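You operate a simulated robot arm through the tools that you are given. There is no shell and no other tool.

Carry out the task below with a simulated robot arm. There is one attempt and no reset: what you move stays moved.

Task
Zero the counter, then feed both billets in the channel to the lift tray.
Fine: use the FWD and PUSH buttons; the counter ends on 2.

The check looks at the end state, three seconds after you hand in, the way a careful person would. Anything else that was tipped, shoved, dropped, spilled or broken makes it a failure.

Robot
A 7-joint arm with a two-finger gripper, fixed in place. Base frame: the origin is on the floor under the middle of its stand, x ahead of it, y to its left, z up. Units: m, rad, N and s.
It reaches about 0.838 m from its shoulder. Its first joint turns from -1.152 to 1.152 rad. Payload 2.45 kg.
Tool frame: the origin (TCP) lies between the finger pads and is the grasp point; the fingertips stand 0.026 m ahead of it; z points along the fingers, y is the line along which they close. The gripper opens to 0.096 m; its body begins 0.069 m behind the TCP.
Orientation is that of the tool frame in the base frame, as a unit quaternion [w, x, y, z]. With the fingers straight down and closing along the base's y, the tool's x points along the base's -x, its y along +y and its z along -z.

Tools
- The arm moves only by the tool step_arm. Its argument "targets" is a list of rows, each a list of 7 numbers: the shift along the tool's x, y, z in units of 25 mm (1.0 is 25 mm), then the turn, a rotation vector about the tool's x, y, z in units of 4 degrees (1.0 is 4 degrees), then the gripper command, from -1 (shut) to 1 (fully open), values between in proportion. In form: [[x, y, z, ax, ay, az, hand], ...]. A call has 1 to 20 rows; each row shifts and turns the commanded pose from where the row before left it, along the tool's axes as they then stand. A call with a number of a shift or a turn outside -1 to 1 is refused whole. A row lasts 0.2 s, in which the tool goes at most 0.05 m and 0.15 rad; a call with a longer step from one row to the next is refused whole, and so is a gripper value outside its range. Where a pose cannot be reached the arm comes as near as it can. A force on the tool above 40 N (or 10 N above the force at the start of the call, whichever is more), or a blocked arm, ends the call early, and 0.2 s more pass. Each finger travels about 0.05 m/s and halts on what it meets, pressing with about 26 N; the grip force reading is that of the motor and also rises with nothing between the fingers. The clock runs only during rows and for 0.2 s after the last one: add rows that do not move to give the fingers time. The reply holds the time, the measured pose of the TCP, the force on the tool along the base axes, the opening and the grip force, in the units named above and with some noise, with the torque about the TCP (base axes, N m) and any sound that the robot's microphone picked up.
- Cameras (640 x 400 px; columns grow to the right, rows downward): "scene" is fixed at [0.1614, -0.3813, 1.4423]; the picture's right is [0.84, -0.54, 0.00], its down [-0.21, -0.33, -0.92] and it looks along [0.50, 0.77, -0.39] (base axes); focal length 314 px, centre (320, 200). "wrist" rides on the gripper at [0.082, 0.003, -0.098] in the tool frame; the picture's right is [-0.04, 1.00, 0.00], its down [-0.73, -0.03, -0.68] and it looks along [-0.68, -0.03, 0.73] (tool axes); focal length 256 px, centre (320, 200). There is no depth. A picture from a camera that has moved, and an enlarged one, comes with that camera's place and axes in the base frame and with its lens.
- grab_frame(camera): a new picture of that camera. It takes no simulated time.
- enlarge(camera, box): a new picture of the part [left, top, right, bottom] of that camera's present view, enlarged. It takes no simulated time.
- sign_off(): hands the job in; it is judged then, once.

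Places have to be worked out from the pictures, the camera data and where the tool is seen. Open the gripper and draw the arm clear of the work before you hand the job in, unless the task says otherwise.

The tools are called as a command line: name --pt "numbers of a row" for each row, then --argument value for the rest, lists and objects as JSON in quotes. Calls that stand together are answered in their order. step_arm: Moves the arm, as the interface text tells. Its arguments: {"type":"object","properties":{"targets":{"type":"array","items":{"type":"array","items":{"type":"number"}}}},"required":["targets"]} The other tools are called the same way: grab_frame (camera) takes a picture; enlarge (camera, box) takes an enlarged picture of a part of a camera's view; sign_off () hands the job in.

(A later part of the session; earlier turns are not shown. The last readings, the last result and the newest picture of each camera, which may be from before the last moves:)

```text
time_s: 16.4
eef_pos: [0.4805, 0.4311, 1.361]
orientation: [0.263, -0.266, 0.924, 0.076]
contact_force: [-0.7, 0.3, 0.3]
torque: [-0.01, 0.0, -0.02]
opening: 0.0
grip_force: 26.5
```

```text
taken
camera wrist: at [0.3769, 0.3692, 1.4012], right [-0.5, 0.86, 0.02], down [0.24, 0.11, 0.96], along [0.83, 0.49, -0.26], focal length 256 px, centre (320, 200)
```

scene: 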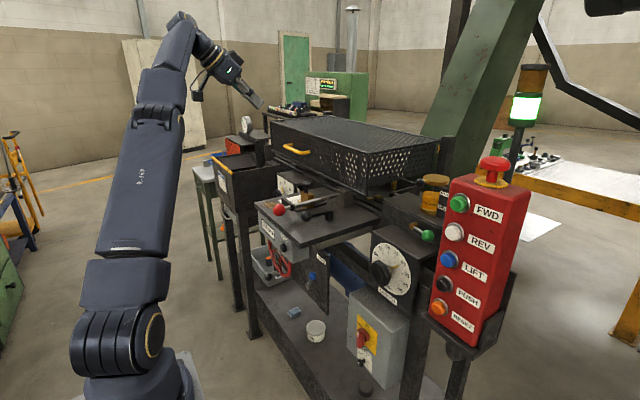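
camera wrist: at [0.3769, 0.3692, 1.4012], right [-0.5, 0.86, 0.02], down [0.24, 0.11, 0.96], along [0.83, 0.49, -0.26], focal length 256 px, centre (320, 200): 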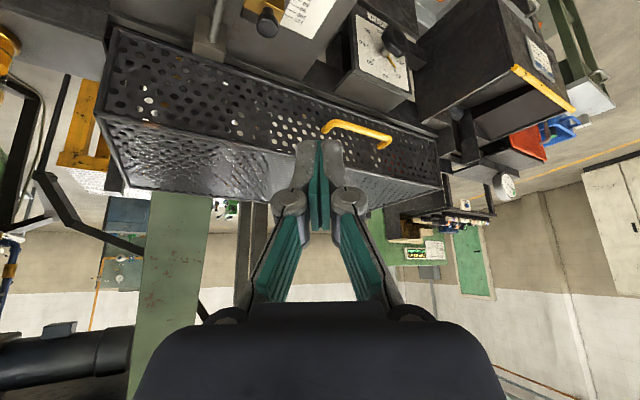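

enlarge --camera "wrist" --box '[360, 170, 510, 270]'

enlarge --camera "wrist" --box '[400, 80, 600, 200]'

enlarge --camera "wrist" --box '[230, 80, 340, 160]'

enlarge --camera "wrist" --box '[330, 120, 450, 200]'

enlarge --camera "wrist" --box '[95, 20, 255, 160]'

```text
4.00 times, centred on (435, 220) of wrist
camera zoom: at [0.3769, 0.3692, 1.4012], right [-0.5, 0.86, 0.02], down [0.24, 0.11, 0.96], along [0.83, 0.49, -0.26], focal length 1024 px, centre (-140, 120)
```

zoom: 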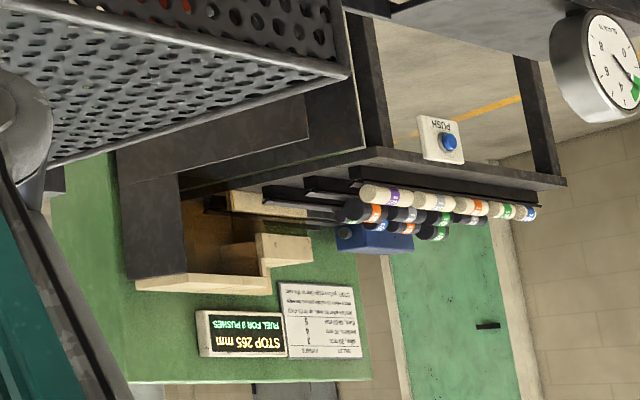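

```text
3.20 times, centred on (500, 140) of wrist
camera zoom: at [0.3769, 0.3692, 1.4012], right [-0.5, 0.86, 0.02], down [0.24, 0.11, 0.96], along [0.83, 0.49, -0.26], focal length 819 px, centre (-256, 392)
```

zoom: 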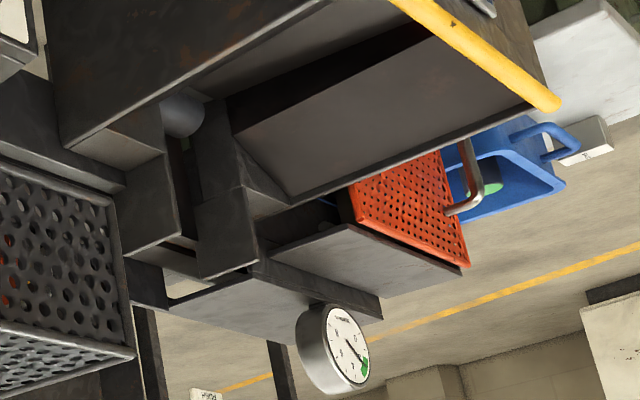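

```text
5.00 times, centred on (285, 120) of wrist
camera zoom: at [0.3769, 0.3692, 1.4012], right [-0.5, 0.86, 0.02], down [0.24, 0.11, 0.96], along [0.83, 0.49, -0.26], focal length 1280 px, centre (495, 600)
```

zoom: 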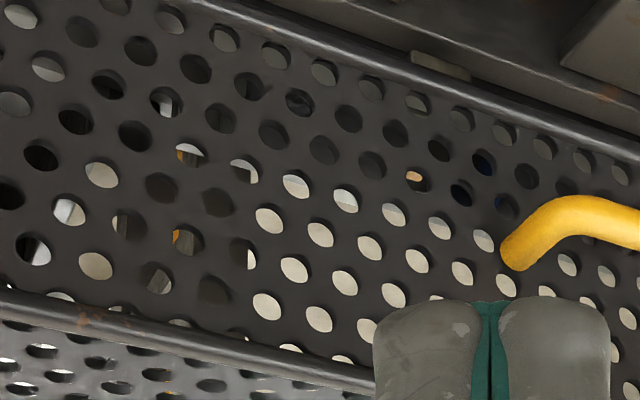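

```text
5.00 times, centred on (390, 160) of wrist
camera zoom: at [0.3769, 0.3692, 1.4012], right [-0.5, 0.86, 0.02], down [0.24, 0.11, 0.96], along [0.83, 0.49, -0.26], focal length 1280 px, centre (-30, 400)
```

zoom: 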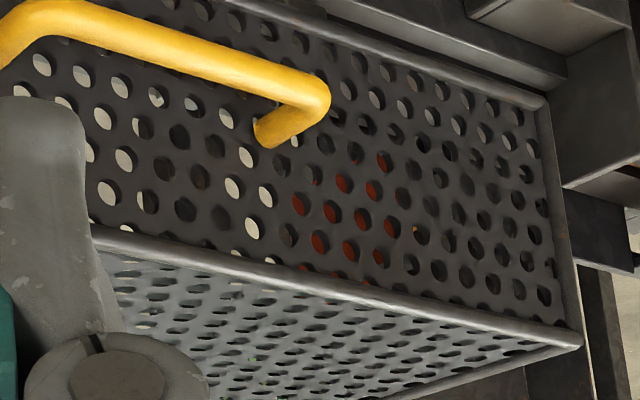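

```text
2.86 times, centred on (175, 90) of wrist
camera zoom: at [0.3769, 0.3692, 1.4012], right [-0.5, 0.86, 0.02], down [0.24, 0.11, 0.96], along [0.83, 0.49, -0.26], focal length 731 px, centre (734, 514)
```

zoom: 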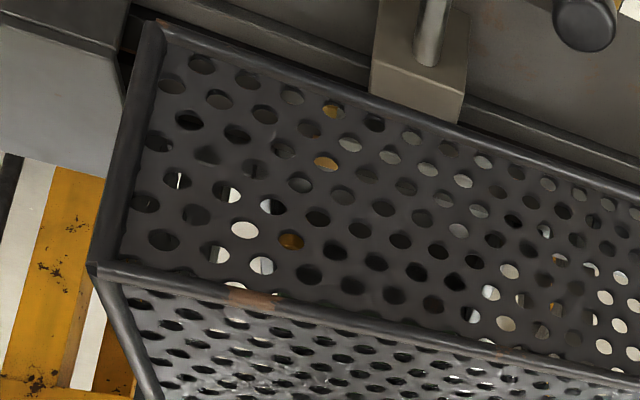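

The back station has its own PUSH button and display, so it is separate. I look closely at the right end opening of the guard and the area under it for the channel.

enlarge --camera "scene" --box '[362, 178, 412, 208]'

enlarge --camera "scene" --box '[268, 150, 308, 175]'

enlarge --camera "scene" --box '[320, 150, 350, 180]'

enlarge --camera "wrist" --box '[415, 90, 475, 180]'

```text
12.80 times, centred on (387, 193) of scene
camera zoom: at [0.1614, -0.3814, 1.4423], right [0.84, -0.54, 0.0], down [-0.21, -0.33, -0.92], along [0.5, 0.77, -0.39], focal length 4018 px, centre (-538, 290)
```

zoom: 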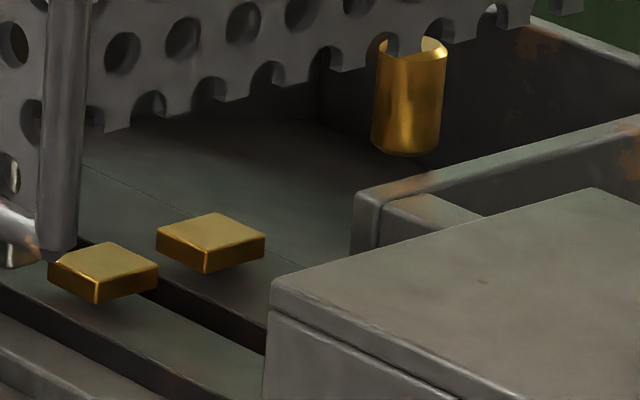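

```text
16.00 times, centred on (288, 162) of scene
camera zoom: at [0.1614, -0.3814, 1.4423], right [0.84, -0.54, 0.0], down [-0.21, -0.33, -0.92], along [0.5, 0.77, -0.39], focal length 5022 px, centre (832, 800)
```

zoom: 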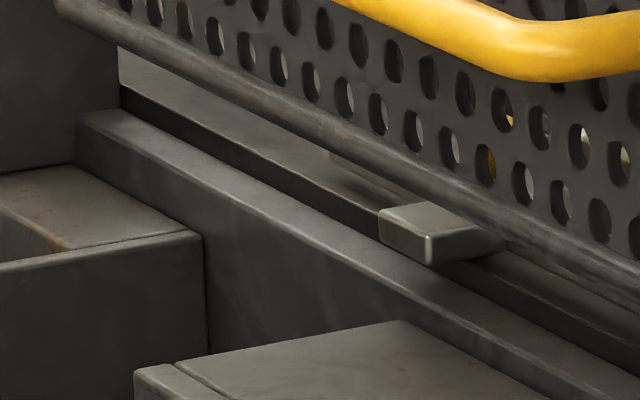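

```text
13.33 times, centred on (335, 165) of scene
camera zoom: at [0.1614, -0.3814, 1.4423], right [0.84, -0.54, 0.0], down [-0.21, -0.33, -0.92], along [0.5, 0.77, -0.39], focal length 4185 px, centre (120, 667)
```

zoom: 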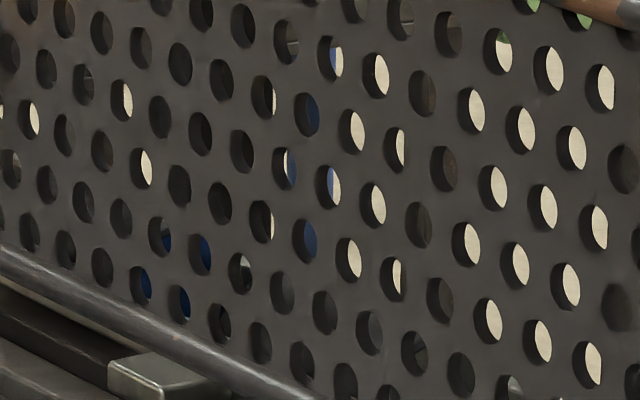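

```text
4.44 times, centred on (445, 135) of wrist
camera zoom: at [0.3769, 0.3692, 1.4012], right [-0.5, 0.86, 0.02], down [0.24, 0.11, 0.96], along [0.83, 0.49, -0.26], focal length 1138 px, centre (-236, 489)
```

zoom: 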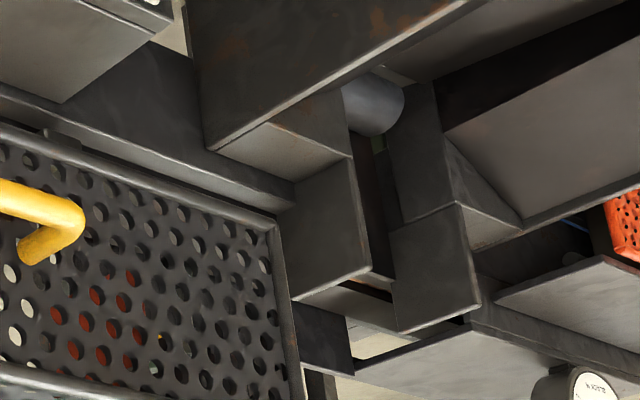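

A grey cylinder end is visible in a slot between blocks at the guard's left end (about (0.7, 0.95, 1.03)) — possibly a billet in the channel. I move the camera to +y, above free space, to see that spot better.

step_arm --pt "-0.096 0.93 0.06 0 0 0 -1" --pt "-0.096 0.93 0.06 0 0 0 -1" --pt "-0.096 0.93 0.06 0 0 0 -1" --pt "-0.096 0.93 0.06 0 0 0 -1" --pt "-0.096 0.93 0.06 0 0 0 -1" --pt "-0.096 0.93 0.06 0 0 0 -1" --pt "-0.096 0.93 0.06 0 0 0 -1" --pt "-0.096 0.93 0.06 0 0 0 -1"

grab_frame --camera "wrist"

```text
time_s: 18.2
eef_pos: [0.4162, 0.5081, 1.3229]
orientation: [0.264, -0.265, 0.925, 0.075]
contact_force: [0.5, 0.6, -0.4]
torque: [-0.01, -0.02, -0.01]
opening: 0.0
grip_force: 26.4
out of reach, approached as far as the arm can: row 1, 2, 3, 4, 5, 6, 7, 8
```

```text
taken
camera wrist: at [0.3115, 0.4464, 1.3627], right [-0.5, 0.87, 0.02], down [0.24, 0.12, 0.96], along [0.83, 0.49, -0.27], focal length 256 px, centre (320, 200)
```

wrist: 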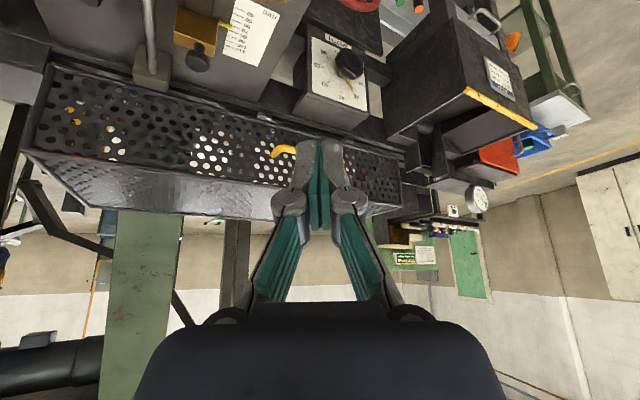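

enlarge --camera "wrist" --box '[380, 80, 540, 180]'

enlarge --camera "wrist" --box '[20, 60, 180, 160]'

enlarge --camera "wrist" --box '[150, 90, 310, 190]'

enlarge --camera "wrist" --box '[300, 100, 420, 200]'

```text
4.00 times, centred on (460, 130) of wrist
camera zoom: at [0.3115, 0.4464, 1.3627], right [-0.5, 0.87, 0.02], down [0.24, 0.12, 0.96], along [0.83, 0.49, -0.27], focal length 1024 px, centre (-240, 480)
```

zoom: 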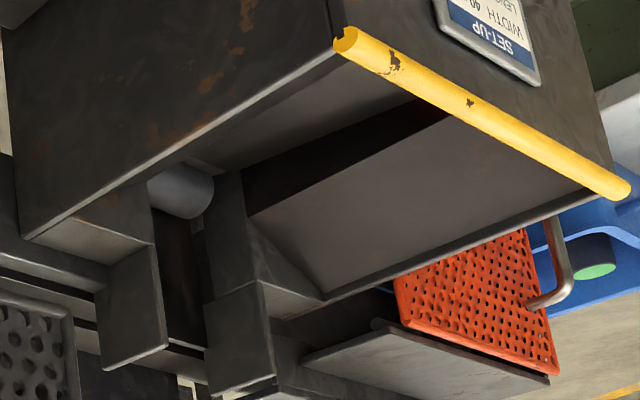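

```text
4.00 times, centred on (100, 110) of wrist
camera zoom: at [0.3115, 0.4464, 1.3627], right [-0.5, 0.87, 0.02], down [0.24, 0.12, 0.96], along [0.83, 0.49, -0.27], focal length 1024 px, centre (1200, 560)
```

zoom: 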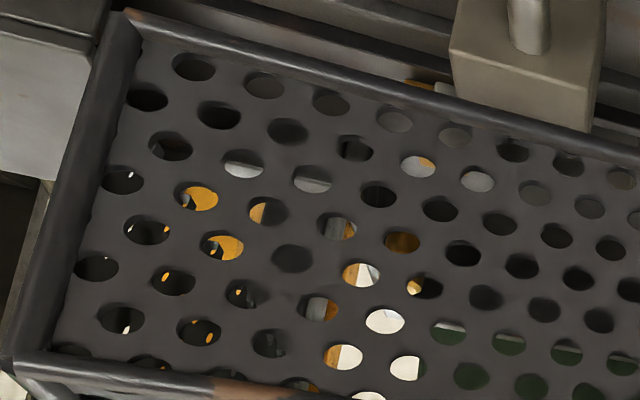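

```text
4.00 times, centred on (230, 140) of wrist
camera zoom: at [0.3115, 0.4464, 1.3627], right [-0.5, 0.87, 0.02], down [0.24, 0.12, 0.96], along [0.83, 0.49, -0.27], focal length 1024 px, centre (680, 440)
```

zoom: 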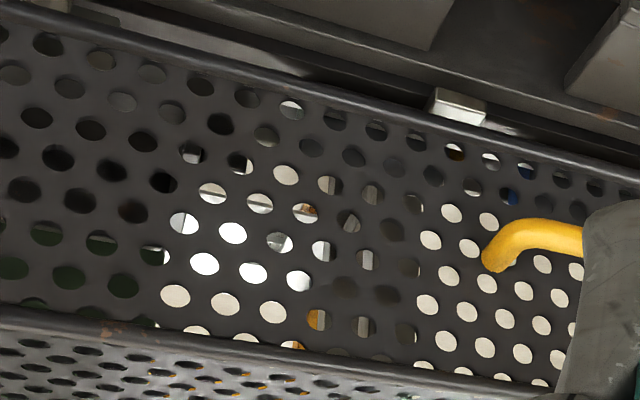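

```text
4.00 times, centred on (360, 150) of wrist
camera zoom: at [0.3115, 0.4464, 1.3627], right [-0.5, 0.87, 0.02], down [0.24, 0.12, 0.96], along [0.83, 0.49, -0.27], focal length 1024 px, centre (160, 400)
```

zoom: 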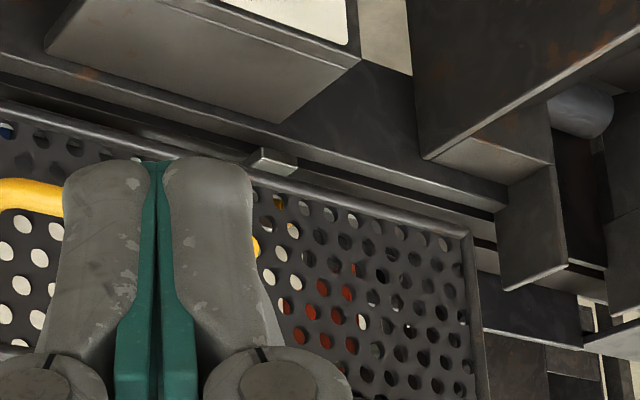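

I zoom further at the grey cylinder and into the hopper slot from the present viewpoint, and again from the scene camera.

enlarge --camera "wrist" --box '[400, 105, 448, 180]'

enlarge --camera "wrist" --box '[400, 110, 440, 135]'

enlarge --camera "scene" --box '[250, 140, 290, 175]'

enlarge --camera "scene" --box '[205, 145, 265, 180]'

```text
5.33 times, centred on (424, 142) of wrist
camera zoom: at [0.3115, 0.4464, 1.3627], right [-0.5, 0.87, 0.02], down [0.24, 0.12, 0.96], along [0.83, 0.49, -0.27], focal length 1365 px, centre (-235, 507)
```

zoom: 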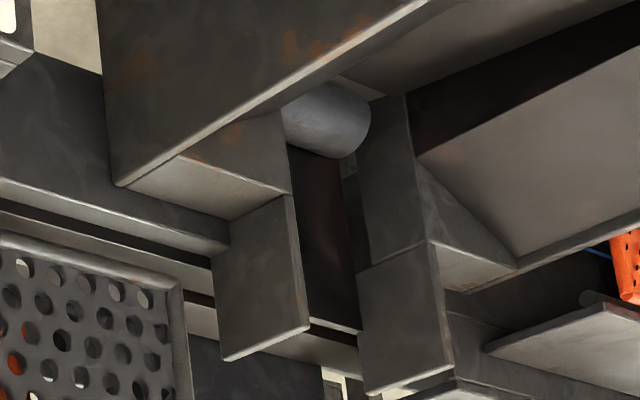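

```text
16.00 times, centred on (420, 122) of wrist
camera zoom: at [0.3115, 0.4464, 1.3627], right [-0.5, 0.87, 0.02], down [0.24, 0.12, 0.96], along [0.83, 0.49, -0.27], focal length 4096 px, centre (-1280, 1440)
```

zoom: 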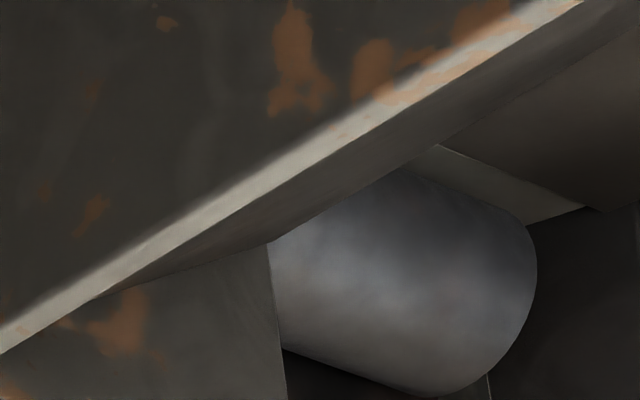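

```text
11.43 times, centred on (270, 158) of scene
camera zoom: at [0.1614, -0.3813, 1.4423], right [0.84, -0.54, 0.0], down [-0.21, -0.33, -0.92], along [0.5, 0.77, -0.39], focal length 3587 px, centre (891, 686)
```

zoom: 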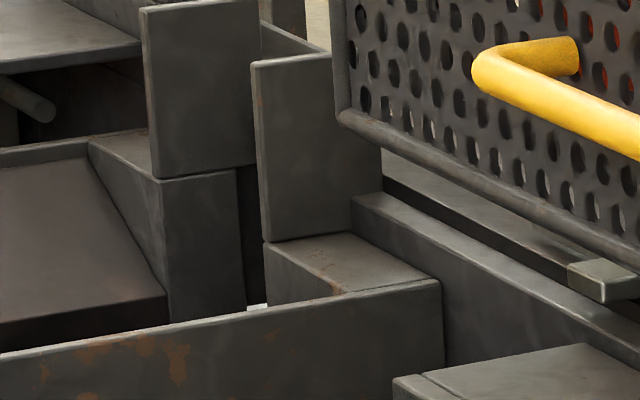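

```text
10.67 times, centred on (235, 162) of scene
camera zoom: at [0.1614, -0.3813, 1.4423], right [0.84, -0.54, 0.0], down [-0.21, -0.33, -0.92], along [0.5, 0.77, -0.39], focal length 3348 px, centre (1227, 600)
```

zoom: 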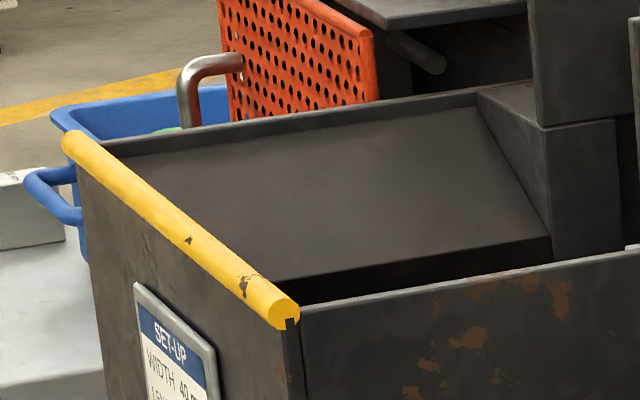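

The grey cylinder in the trough by the hopper is likely one billet. I now go for ZERO: first undo the yaw so the tool again points in the x–z plane.

step_arm --pt "0 0 0 0.526 0 0.849 -1" --pt "0 0 0 0.526 0 0.849 -1" --pt "0 0 0 0.526 0 0.849 -1" --pt "0 0 0 0.526 0 0.849 -1" --pt "0 0 0 0.526 0 0.849 -1" --pt "0 0 0 0.526 0 0.849 -1" --pt "0 0 0 0.526 0 0.849 -1" --pt "0 0 0 0.526 0 0.849 -1"

```text
time_s: 20.0
eef_pos: [0.4355, 0.4577, 1.3201]
orientation: [0.275, -0.033, 0.961, 0.012]
contact_force: [-0.9, 0.2, 0.1]
torque: [-0.02, 0.01, -0.01]
opening: 0.0002
grip_force: 26.0
out of reach, approached as far as the arm can: row 2, 3, 4, 5, 6, 7, 8
```

Residual yaw is ~4°. I finish that, move down/right to about (0.385, 0.357, 1.20), and then pitch the tool to horizontal.

step_arm --pt "0.707 -0.667 0.5 0.53 0 0.85 -1" --pt "0.707 -0.667 0.5 0 0 0 -1" --pt "0.707 -0.667 0.5 0 0 0 -1" --pt "0.707 -0.667 0.5 0 0 0 -1" --pt "0.707 -0.667 0.5 0 0 0 -1" --pt "0.707 -0.667 0.5 0 0 0 -1" --pt "0 0 0 0 -1 0 -1" --pt "0 0 0 0 -1 0 -1" --pt "0 0 0 0 -1 0 -1" --pt "0 0 0 0 -1 0 -1" --pt "0 0 0 0 -1 0 -1" --pt "0 0 0 0 -1 0 -1" --pt "0 0 0 0 -1 0 -1" --pt "0 0 0 0 -1 0 -1"

grab_frame --camera "scene"

```text
time_s: 23.0
eef_pos: [0.5359, 0.4929, 1.3339]
orientation: [0.531, 0.001, 0.848, 0.002]
contact_force: [-0.7, 0.2, 0.4]
torque: [-0.01, 0.0, -0.01]
opening: 0.0
grip_force: 25.7
out of reach, approached as far as the arm can: row 1, 2, 3, 4, 5, 6, 7, 8, 9, 10, 11, 12, 13, 14
```

```text
taken
```

scene: 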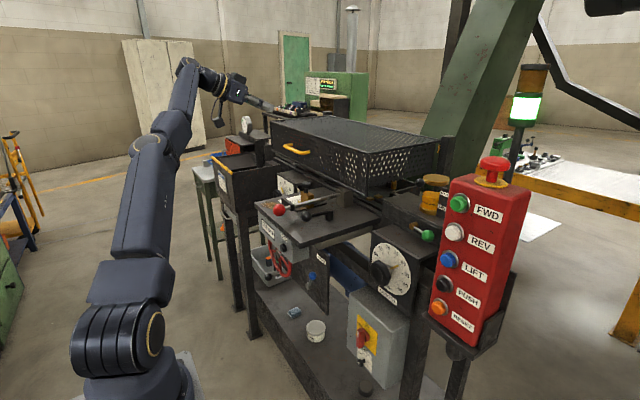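

The arm stretched out instead of following; the tool is now at (0.536, 0.493, 1.334), in free air above the table. I issue a no-motion row to see what the commanded pose is doing.

step_arm --pt "0 0 0 0 0 0 -1"

```text
time_s: 23.4
eef_pos: [0.5369, 0.4931, 1.3343]
orientation: [0.53, 0.001, 0.848, 0.002]
contact_force: [0.5, -0.4, -0.1]
torque: [-0.01, 0.01, 0.0]
opening: 0.0001
grip_force: 26.0
```

The command restarts at the measured pose each call. I test a small retreat along −x to see if the arm un-stretches properly.

step_arm --pt "0.438 0 -0.9 0 0 0 -1" --pt "0.438 0 -0.9 0 0 0 -1"

```text
time_s: 24.0
eef_pos: [0.5346, 0.4898, 1.3427]
orientation: [0.53, 0.0, 0.848, 0.003]
contact_force: [-0.4, 0.2, 0.2]
torque: [0.01, 0.02, -0.01]
opening: 0.0
grip_force: 25.8
out of reach, approached as far as the arm can: row 1, 2
```

Retreat in −x is refused, so some joint is at its limit. I test moving toward −y instead (still free air, well above the table and guard).

step_arm --pt "0 -0.8 0 0 0 0 -1" --pt "0 -0.8 0 0 0 0 -1" --pt "0 -0.8 0 0 0 0 -1"

```text
time_s: 24.8
eef_pos: [0.5336, 0.4895, 1.3408]
orientation: [0.53, 0.001, 0.848, 0.002]
contact_force: [0.0, 0.7, 0.5]
torque: [0.01, 0.02, 0.02]
opening: 0.0002
grip_force: 26.2
out of reach, approached as far as the arm can: row 1, 2, 3
```

Still stuck, so I reverse the last pitch change in order to free the limiting joint.

step_arm --pt "0 0 0 0 1 0 -1" --pt "0 0 0 0 1 0 -1" --pt "0 0 0 0 1 0 -1" --pt "0 0 0 0 1 0 -1"

grab_frame --camera "scene"

```text
time_s: 25.8
eef_pos: [0.5136, 0.4726, 1.3302]
orientation: [0.44, -0.001, 0.898, 0.005]
contact_force: [0.4, 0.8, -0.7]
torque: [0.01, 0.0, 0.01]
opening: 0.0001
grip_force: 25.5
out of reach, approached as far as the arm can: row 1, 2, 3, 4
```

```text
taken
```

scene: 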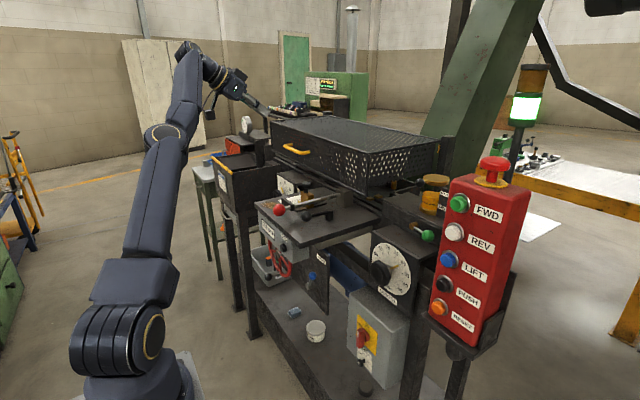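

The limit looks like a fully stretched elbow (all stuck poses fit a sphere about the shoulder). I turn the tool back toward the arm's own azimuth (yaw +y), which should relax it, and check the response.

step_arm --pt "0 0 0 -0.79 0 -0.613 -1" --pt "0 0 0 -0.79 0 -0.613 -1" --pt "0 0 0 -0.79 0 -0.613 -1" --pt "0 0 0 -0.79 0 -0.613 -1" --pt "0 0 0 -0.79 0 -0.613 -1" --pt "0 0 0 -0.79 0 -0.613 -1" --pt "0 0 0 -0.79 0 -0.613 -1" --pt "0 0 0 -0.79 0 -0.613 -1" --pt "0 0 0 -0.79 0 -0.613 -1"

grab_frame --camera "scene"

```text
time_s: 27.8
eef_pos: [0.5136, 0.4722, 1.3286]
orientation: [0.418, -0.278, 0.853, 0.139]
contact_force: [0.3, 0.6, -0.5]
torque: [0.01, -0.06, -0.01]
opening: 0.0
grip_force: 26.2
```

```text
taken
```

scene: 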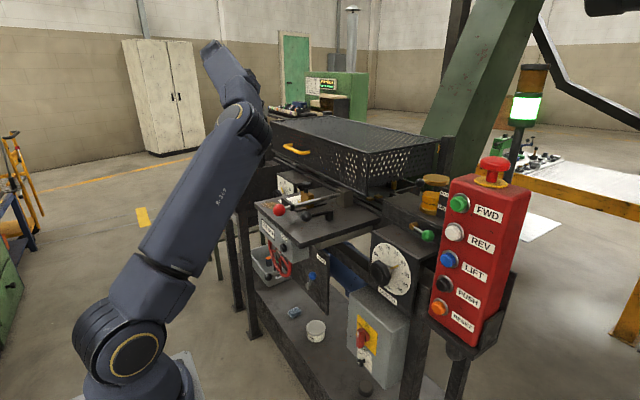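

The elbow swung through a null-space motion but the pose is now properly reached (nothing touched; elbow is high at about z≈1.35). I retreat inward along the arm's azimuth, with z unchanged.

step_arm --pt "0.624 -0.044 -0.81 0 0 0 -1" --pt "0.624 -0.044 -0.81 0 0 0 -1" --pt "0.624 -0.044 -0.81 0 0 0 -1" --pt "0.624 -0.044 -0.81 0 0 0 -1" --pt "0.624 -0.044 -0.81 0 0 0 -1"

grab_frame --camera "scene"

```text
time_s: 29.0
eef_pos: [0.4122, 0.3929, 1.3293]
orientation: [0.418, -0.277, 0.854, 0.139]
contact_force: [-0.3, 0.5, -0.3]
torque: [0.0, 0.0, 0.0]
opening: 0.0003
grip_force: 26.0
```

```text
taken
```

scene: 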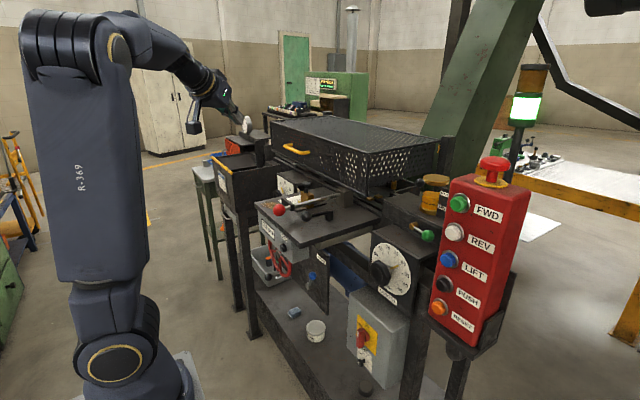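

Back in a normal elbow-up posture. I now lower and retract to about (0.36, 0.36, 1.13), staying clear of the table edge (x≈0.5).

step_arm --pt "0.86 0.02 0.338 0 0 0 -1" --pt "0.86 0.02 0.338 0 0 0 -1" --pt "0.86 0.02 0.338 0 0 0 -1" --pt "0.86 0.02 0.338 0 0 0 -1" --pt "0.86 0.02 0.338 0 0 0 -1" --pt "0.86 0.02 0.338 0 0 0 -1" --pt "0.86 0.02 0.338 0 0 0 -1" --pt "0.86 0.02 0.338 0 0 0 -1" --pt "0.86 0.02 0.338 0 0 0 -1"

```text
time_s: 31.0
eef_pos: [0.3654, 0.3641, 1.1289]
orientation: [0.419, -0.277, 0.853, 0.139]
contact_force: [0.2, -0.2, -0.2]
torque: [0.04, 0.0, 0.01]
opening: 0.0
grip_force: 26.4
```

Reached cleanly. Now I unyaw (−36°) and pitch the remaining ~38° to horizontal.

step_arm --pt "0 0 0 0.79 -0.005 0.61 -1" --pt "0 0 0 0.79 -0.005 0.61 -1" --pt "0 0 0 0.79 -0.005 0.61 -1" --pt "0 0 0 0.79 -0.005 0.61 -1" --pt "0 0 0 0.79 -0.005 0.61 -1" --pt "0 0 0 0.79 -0.005 0.61 -1" --pt "0 0 0 0.79 -0.005 0.61 -1" --pt "0 0 0 0.79 -0.005 0.61 -1" --pt "0 0 0 0.79 -0.005 0.61 -1"

step_arm --pt "0 0 0 0 -1 0 -1" --pt "0 0 0 0 -1 0 -1" --pt "0 0 0 0 -1 0 -1" --pt "0 0 0 0 -1 0 -1" --pt "0 0 0 0 -1 0 -1"

grab_frame --camera "scene"

```text
time_s: 33.0
eef_pos: [0.3645, 0.3648, 1.1286]
orientation: [0.441, 0.0, 0.897, 0.003]
contact_force: [0.4, 0.4, 0.6]
torque: [-0.03, -0.01, 0.01]
opening: 0.0001
grip_force: 26.2
```

```text
time_s: 34.2
eef_pos: [0.3642, 0.3641, 1.1293]
orientation: [0.591, 0.0, 0.807, 0.004]
contact_force: [0.1, 1.0, 0.6]
torque: [-0.02, -0.02, -0.03]
opening: 0.0
grip_force: 26.2
```

```text
taken
```

scene: 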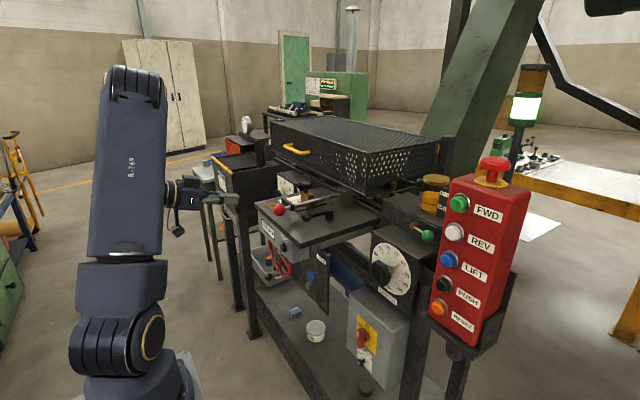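

Works well. I complete the pitch to 90°, then lower toward the ZERO height, staying at x≈0.365 (tip x≈0.39, button at ≈0.51).

step_arm --pt "0 0 0 0 -1 0 -1" --pt "0 0 0 0 -1 0 -1" --pt "0 0 0 0 -1 0 -1" --pt "0 0 0 0 -1 0 -1" --pt "0 0 0 0 -0.4 0 -1" --pt "0.96 -0.05 0 0 0 0 -1" --pt "0.96 -0.05 0 0 0 0 -1" --pt "0.96 -0.05 0 0 0 0 -1" --pt "0.96 -0.05 0 0 0 0 -1" --pt "0.96 -0.05 0 0 0 0 -1" --pt "0.96 -0.05 0 0 0 0 -1" --pt "0.96 -0.05 0 0 0 0 -1"

grab_frame --camera "scene"

grab_frame --camera "wrist"

```text
time_s: 36.8
eef_pos: [0.3653, 0.3565, 0.9617]
orientation: [0.707, 0.0, 0.707, 0.004]
contact_force: [-0.2, 0.8, -0.2]
torque: [0.01, 0.02, 0.01]
opening: 0.0003
grip_force: 26.2
```

```text
taken
```

scene: 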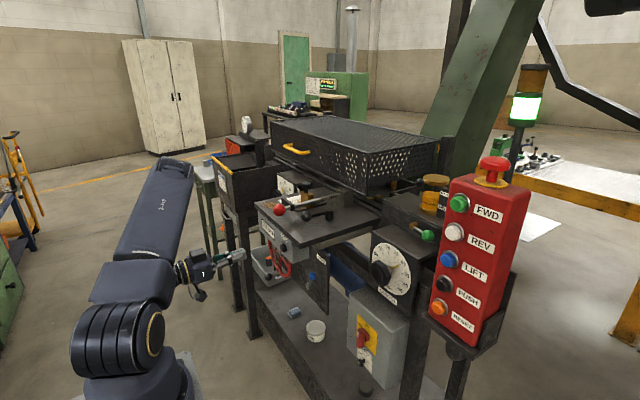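

```text
taken
camera wrist: at [0.2662, 0.3599, 0.8799], right [0.0, 1.0, 0.05], down [-0.68, -0.04, 0.73], along [0.73, -0.03, 0.68], focal length 256 px, centre (320, 200)
```

wrist: 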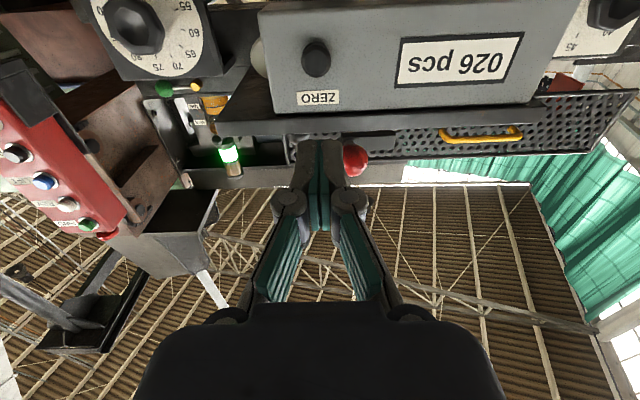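

The upside-down view shows the counter (026 pcs) and ZERO button; it computes to (0.508, 0.355, 0.940). I lower 21 mm and advance to leave the fingertips ~15–20 mm short of the button.

step_arm --pt "0.84 -0.06 0 0 0 0 -1" --pt "0 0 0.96 0 0 0 -1" --pt "0 0 0.96 0 0 0 -1" --pt "0 0 0.96 0 0 0 -1" --pt "0 0 0.96 0 0 0 -1" --pt "0 0 0 0 0 0 -1"

grab_frame --camera "wrist"

enlarge --camera "scene" --box '[230, 190, 330, 290]'

```text
time_s: 38.2
eef_pos: [0.4598, 0.355, 0.9393]
orientation: [0.707, 0.001, 0.707, 0.003]
contact_force: [-0.4, -0.2, -0.1]
torque: [0.01, 0.02, 0.01]
opening: 0.0
grip_force: 26.0
```

```text
taken
camera wrist: at [0.3624, 0.358, 0.8587], right [0.0, 1.0, 0.05], down [-0.68, -0.04, 0.73], along [0.73, -0.03, 0.68], focal length 256 px, centre (320, 200)
```

wrist: 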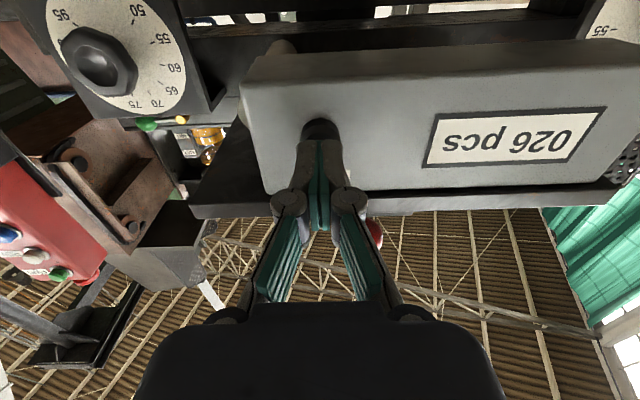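

```text
4.00 times, centred on (280, 240) of scene
camera zoom: at [0.1614, -0.3813, 1.4423], right [0.84, -0.54, 0.0], down [-0.21, -0.33, -0.92], along [0.5, 0.77, -0.39], focal length 1256 px, centre (480, 40)
```

zoom: 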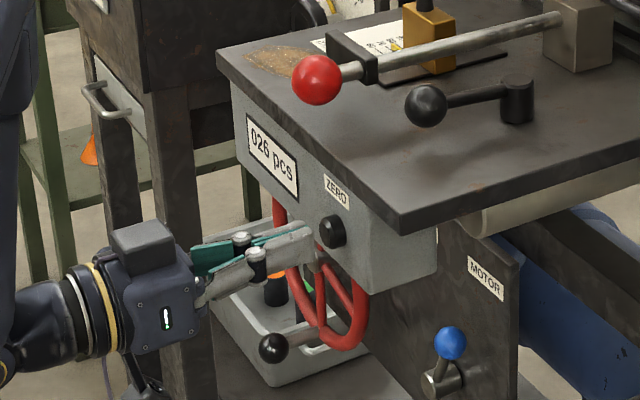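

The tip is right in front of the ZERO button. I push in slowly in 3–5 mm rows and read force and sound.

step_arm --pt "0 0 0.2 0 0 0 -1" --pt "0 0 0.2 0 0 0 -1" --pt "0 0 0.2 0 0 0 -1" --pt "0 0 0.15 0 0 0 -1"

enlarge --camera "scene" --box '[250, 210, 310, 270]'

```text
time_s: 39.2
eef_pos: [0.4786, 0.3552, 0.9398]
orientation: [0.707, 0.0, 0.707, 0.004]
contact_force: [-1.5, 2.0, 0.2]
torque: [-0.01, -0.06, 0.06]
opening: 0.0061
grip_force: 28.6
heard: click
```

```text
6.67 times, centred on (280, 240) of scene
camera zoom: at [0.1613, -0.3813, 1.4423], right [0.84, -0.54, 0.0], down [-0.21, -0.33, -0.92], along [0.5, 0.77, -0.39], focal length 2092 px, centre (587, -67)
```

zoom: 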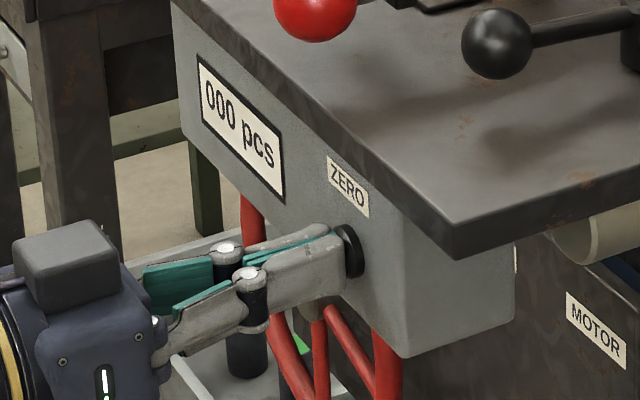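

"Click" – and the counter now shows 000. I back off straight along −x, then look at the state.

step_arm --pt "0 0 -0.5 0 0 0 -1" --pt "0 0 -1 0 0 0 -1" --pt "0 0 -1 0 0 0 -1" --pt "0 0 -1 0 0 0 -1" --pt "0 0 -1 0 0 0 -1"

enlarge --camera "scene" --box '[250, 210, 310, 270]'

grab_frame --camera "wrist"

```text
time_s: 40.4
eef_pos: [0.3649, 0.3561, 0.9398]
orientation: [0.707, 0.001, 0.708, 0.003]
contact_force: [0.9, 0.1, -0.3]
torque: [-0.02, 0.01, -0.01]
opening: 0.0003
grip_force: 28.7
```

```text
6.67 times, centred on (280, 240) of scene
camera zoom: at [0.1614, -0.3813, 1.4423], right [0.84, -0.54, 0.0], down [-0.21, -0.33, -0.92], along [0.5, 0.77, -0.39], focal length 2092 px, centre (587, -67)
```

zoom: 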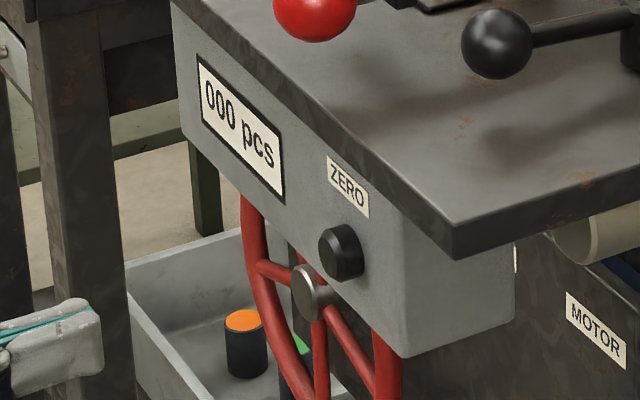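

```text
taken
camera wrist: at [0.2667, 0.3592, 0.8581], right [0.0, 1.0, 0.05], down [-0.68, -0.04, 0.73], along [0.74, -0.03, 0.68], focal length 256 px, centre (320, 200)
```

wrist: 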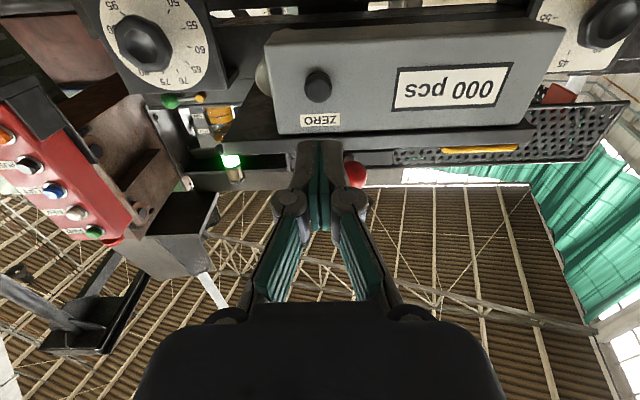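

Counter is on 000. Now I travel to the panel: up to z≈1.235 while drifting to −y and slightly forward, staying clear of the table's levers (red ball at x≥0.50, z≈1.05, y≈0.39).

step_arm --pt "-0.98 -0.3 0 0 0 0 -1" --pt "-0.98 -0.4 0 0 0 0 -1" --pt "-0.98 -0.5 0.1 0 0 0 -1" --pt "-0.98 -0.5 0.1 0 0 0 -1" --pt "-0.98 -0.5 0.1 0 0 0 -1" --pt "-0.98 -0.5 0.1 0 0 0 -1" --pt "-0.98 -0.5 0.2 0 0 0 -1" --pt "-0.98 -0.5 0.2 0 0 0 -1" --pt "-0.98 -0.5 0.2 0 0 0 -1" --pt "-0.98 -0.5 0.2 0 0 0 -1" --pt "-0.98 -0.5 0.2 0 0 0 -1" --pt "-0.98 -0.5 0.2 0 0 0 -1"

grab_frame --camera "scene"

```text
time_s: 43.0
eef_pos: [0.4054, 0.2091, 1.2305]
orientation: [0.707, -0.001, 0.708, 0.004]
contact_force: [0.4, 0.2, -0.7]
torque: [0.01, 0.01, 0.04]
opening: 0.0002
grip_force: 28.5
```

```text
taken
```

scene: 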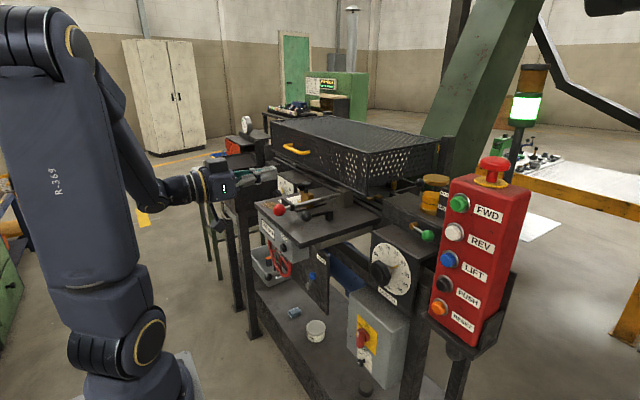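

Fine so far. Next I move to y≈−0.112 and x≈0.52 (tips ≈0.546), in front of the FWD button.

step_arm --pt "0 -0.917 0.33 0 0 0 -1" --pt "0 -0.917 0.33 0 0 0 -1" --pt "0 -0.917 0.33 0 0 0 -1" --pt "0 -0.917 0.33 0 0 0 -1" --pt "0 -0.917 0.33 0 0 0 -1" --pt "0 -0.917 0.33 0 0 0 -1" --pt "0 -0.917 0.33 0 0 0 -1" --pt "0 -0.917 0.33 0 0 0 -1" --pt "0 -0.917 0.33 0 0 0 -1" --pt "0 -0.917 0.33 0 0 0 -1" --pt "0 -0.917 0.33 0 0 0 -1" --pt "0 -0.917 0.33 0 0 0 -1" --pt "0 -0.917 0.33 0 0 0 -1" --pt "0 -0.917 0.33 0 0 0 -1"

grab_frame --camera "scene"

grab_frame --camera "wrist"

```text
time_s: 46.0
eef_pos: [0.5262, -0.0566, 1.2933]
orientation: [0.705, 0.001, 0.709, 0.003]
contact_force: [-0.4, 1.2, -0.4]
torque: [0.01, -0.01, 0.0]
opening: 0.0001
grip_force: 28.3
out of reach, approached as far as the arm can: row 1, 2, 3, 4, 5, 6, 7, 11, 12, 13, 14
```

```text
taken
```

scene: 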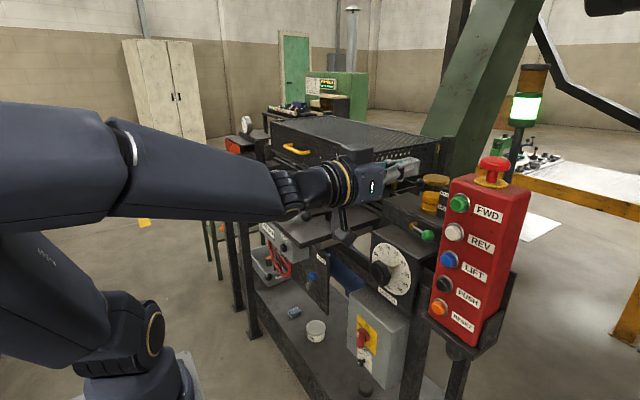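

```text
taken
camera wrist: at [0.4289, -0.0525, 1.2128], right [0.0, 1.0, 0.05], down [-0.67, -0.03, 0.74], along [0.74, -0.03, 0.67], focal length 256 px, centre (320, 200)
```

wrist: 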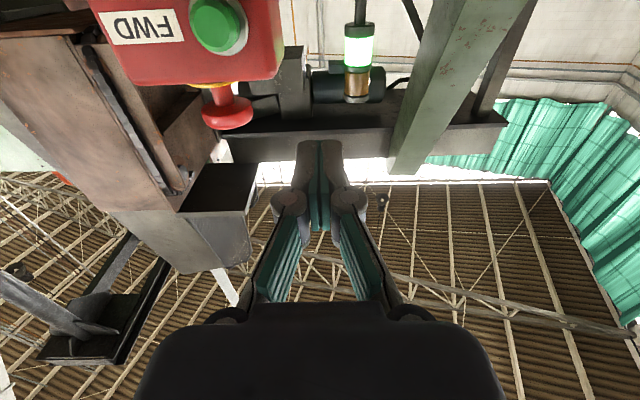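

FWD recomputes to (0.605, −0.112, 1.234) from this view. The tool ended at (0.526, −0.057, 1.293); I try the remaining shift (down 58 mm, −y 55 mm) in small rows.

step_arm --pt "0.5 0 0 0 0 0 -1" --pt "0.5 0 0 0 0 0 -1" --pt "0.5 -0.3 0 0 0 0 -1" --pt "0.5 -0.5 0 0 0 0 -1" --pt "0.3 -0.5 0 0 0 0 -1" --pt "0 -0.5 0 0 0 0 -1" --pt "0 -0.4 0 0 0 0 -1"

grab_frame --camera "scene"

```text
time_s: 47.5
eef_pos: [0.5062, -0.0774, 1.2513]
orientation: [0.678, -0.057, 0.731, -0.053]
contact_force: [0.1, -0.2, -0.8]
torque: [0.01, -0.01, -0.06]
opening: 0.0
grip_force: 28.9
out of reach, approached as far as the arm can: row 1, 2, 3, 4, 5
stopped in row 7: the arm was blocked; the commanded pose is now the measured one
```

```text
taken
```

scene: 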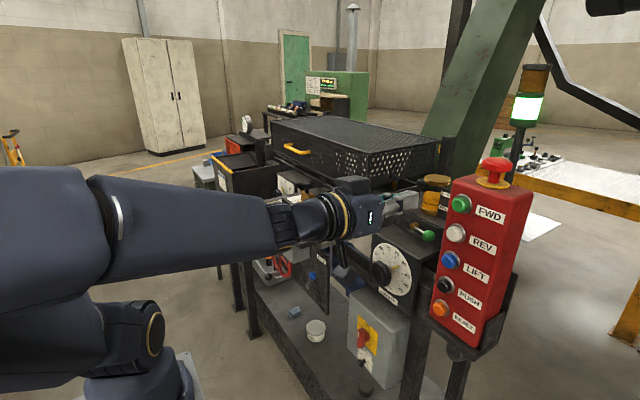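

The arm reported "blocked" mid-reconfiguration (no tool force). I hold still for a moment and re-read the pose before choosing a better posture.

step_arm --pt "0 0 0 0 0 0 -1" --pt "0 0 0 0 0 0 -1"

grab_frame --camera "scene"

grab_frame --camera "wrist"

```text
time_s: 48.1
eef_pos: [0.5065, -0.0767, 1.251]
orientation: [0.678, -0.056, 0.731, -0.052]
contact_force: [-0.9, -0.4, -0.2]
torque: [0.01, 0.03, 0.0]
opening: 0.0
grip_force: 28.4
```

```text
taken
```

scene: 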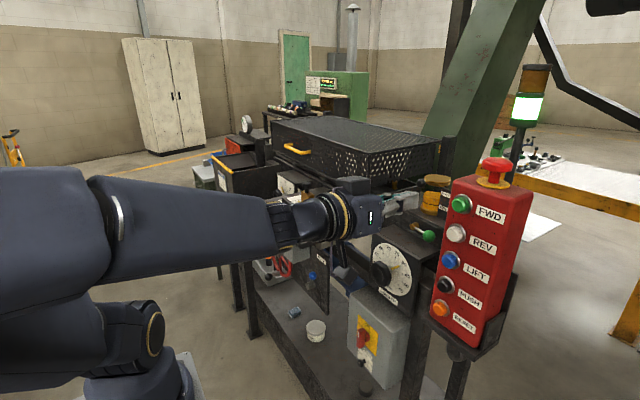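

```text
taken
camera wrist: at [0.4021, -0.0857, 1.1773], right [-0.01, 0.99, -0.11], down [-0.62, 0.08, 0.78], along [0.78, 0.08, 0.62], focal length 256 px, centre (320, 200)
```

wrist: 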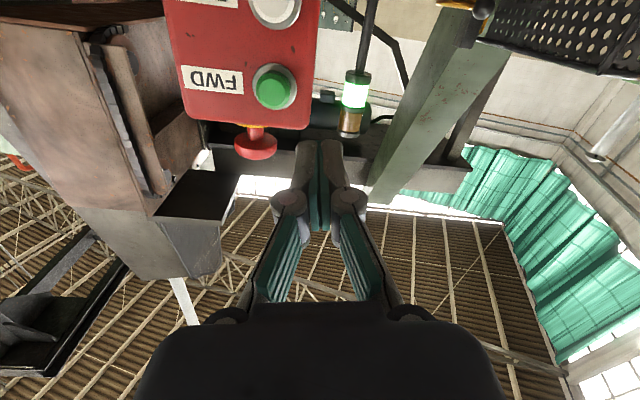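

The trouble is an inner reach limit: with a fully horizontal tool the wrist gets too close to the shoulder near y≈0. I'll use a tool tilted ~30° below horizontal instead, which puts the wrist farther out; first I roll back level and pitch there with the TCP held.

step_arm --pt "0 0 0 0 0.7 0.7 -1" --pt "0 0 0 0 0.7 0.7 -1" --pt "0 0 0 0 0.7 0.7 -1" --pt "0 0 0 0 1 0.1 -1" --pt "0 0 0 0 1 0 -1" --pt "0 0 0 0 1 0 -1" --pt "0 0 0 0 1 0 -1" --pt "0 0 0 0 0 0 -1"

grab_frame --camera "scene"

```text
time_s: 50.0
eef_pos: [0.502, -0.0784, 1.2684]
orientation: [0.552, 0.001, 0.834, -0.001]
contact_force: [-0.1, -0.5, -0.6]
torque: [0.0, -0.03, 0.01]
opening: 0.0001
grip_force: 28.3
out of reach, approached as far as the arm can: row 6, 7
```

```text
taken
```

scene: 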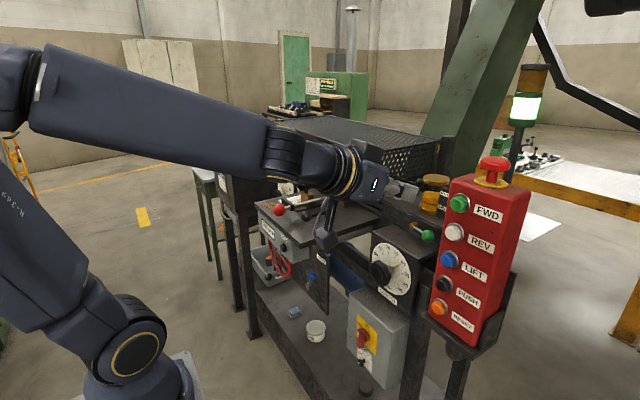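

Now the posture is elbow-up with the tool ~23° below horizontal. I try the move outward/down to line up with FWD: Δ ≈ (+0.02, −0.034, −0.03).

step_arm --pt "0.264 -0.453 0.4 0 0 0 -1" --pt "0.264 -0.453 0.4 0 0 0 -1" --pt "0.264 -0.453 0.4 0 0 0 -1" --pt "0 0 0 0 0 0 -1"

grab_frame --camera "scene"

grab_frame --camera "wrist"

```text
time_s: 51.0
eef_pos: [0.5194, -0.1159, 1.2237]
orientation: [0.511, 0.007, 0.859, 0.002]
contact_force: [0.2, -0.6, -0.1]
torque: [0.02, 0.0, -0.01]
opening: 0.0003
grip_force: 28.7
```

```text
taken
```

scene: 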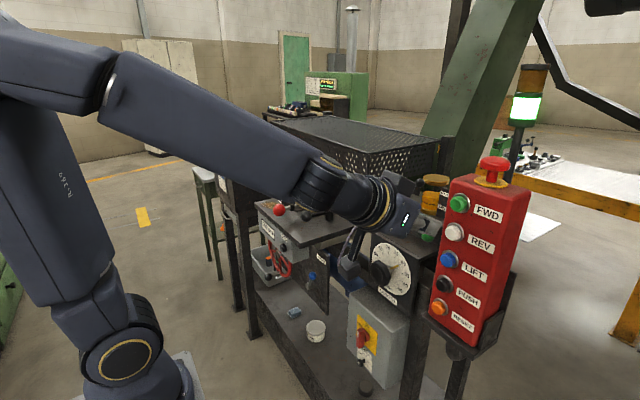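

```text
taken
camera wrist: at [0.3942, -0.1109, 1.1985], right [0.03, 1.0, 0.05], down [-0.25, -0.04, 0.97], along [0.97, -0.04, 0.25], focal length 256 px, centre (320, 200)
```

wrist: 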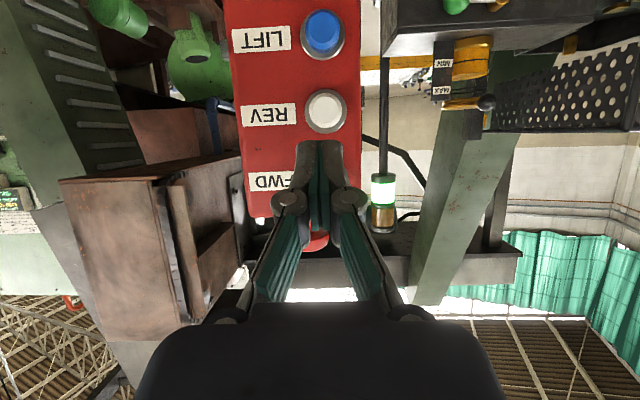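

Now everything is reachable: pitch ≈61°, tip directly in front of the FWD/REV column. I raise ~17 mm and advance ~26 mm so the tip is level with FWD (z≈1.234), still ~30 mm short.

step_arm --pt "-0.55 0.08 0.3 0 0 0 -1" --pt "-0.55 0.08 0.3 0 0 0 -1" --pt "0 0 0 0 0 0 -1"

grab_frame --camera "wrist"

enlarge --camera "scene" --box '[380, 150, 540, 280]'

```text
time_s: 51.8
eef_pos: [0.5466, -0.1125, 1.2404]
orientation: [0.512, 0.008, 0.859, 0.002]
contact_force: [-0.5, 0.3, -0.9]
torque: [-0.03, 0.04, 0.02]
opening: 0.0
grip_force: 28.4
```

```text
taken
camera wrist: at [0.421, -0.1077, 1.2158], right [0.03, 1.0, 0.05], down [-0.25, -0.04, 0.97], along [0.97, -0.04, 0.25], focal length 256 px, centre (320, 200)
```

wrist: 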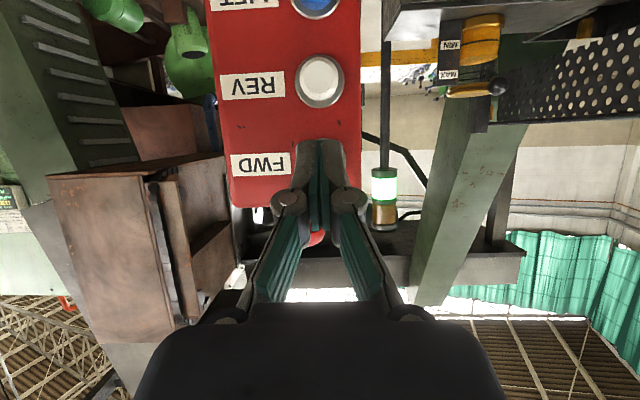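

```text
3.08 times, centred on (460, 215) of scene
camera zoom: at [0.1614, -0.3813, 1.4423], right [0.84, -0.54, 0.0], down [-0.21, -0.33, -0.92], along [0.5, 0.77, -0.39], focal length 966 px, centre (-111, 154)
```

zoom: 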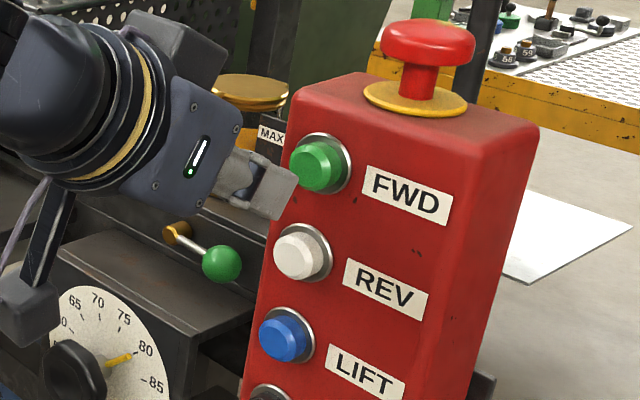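

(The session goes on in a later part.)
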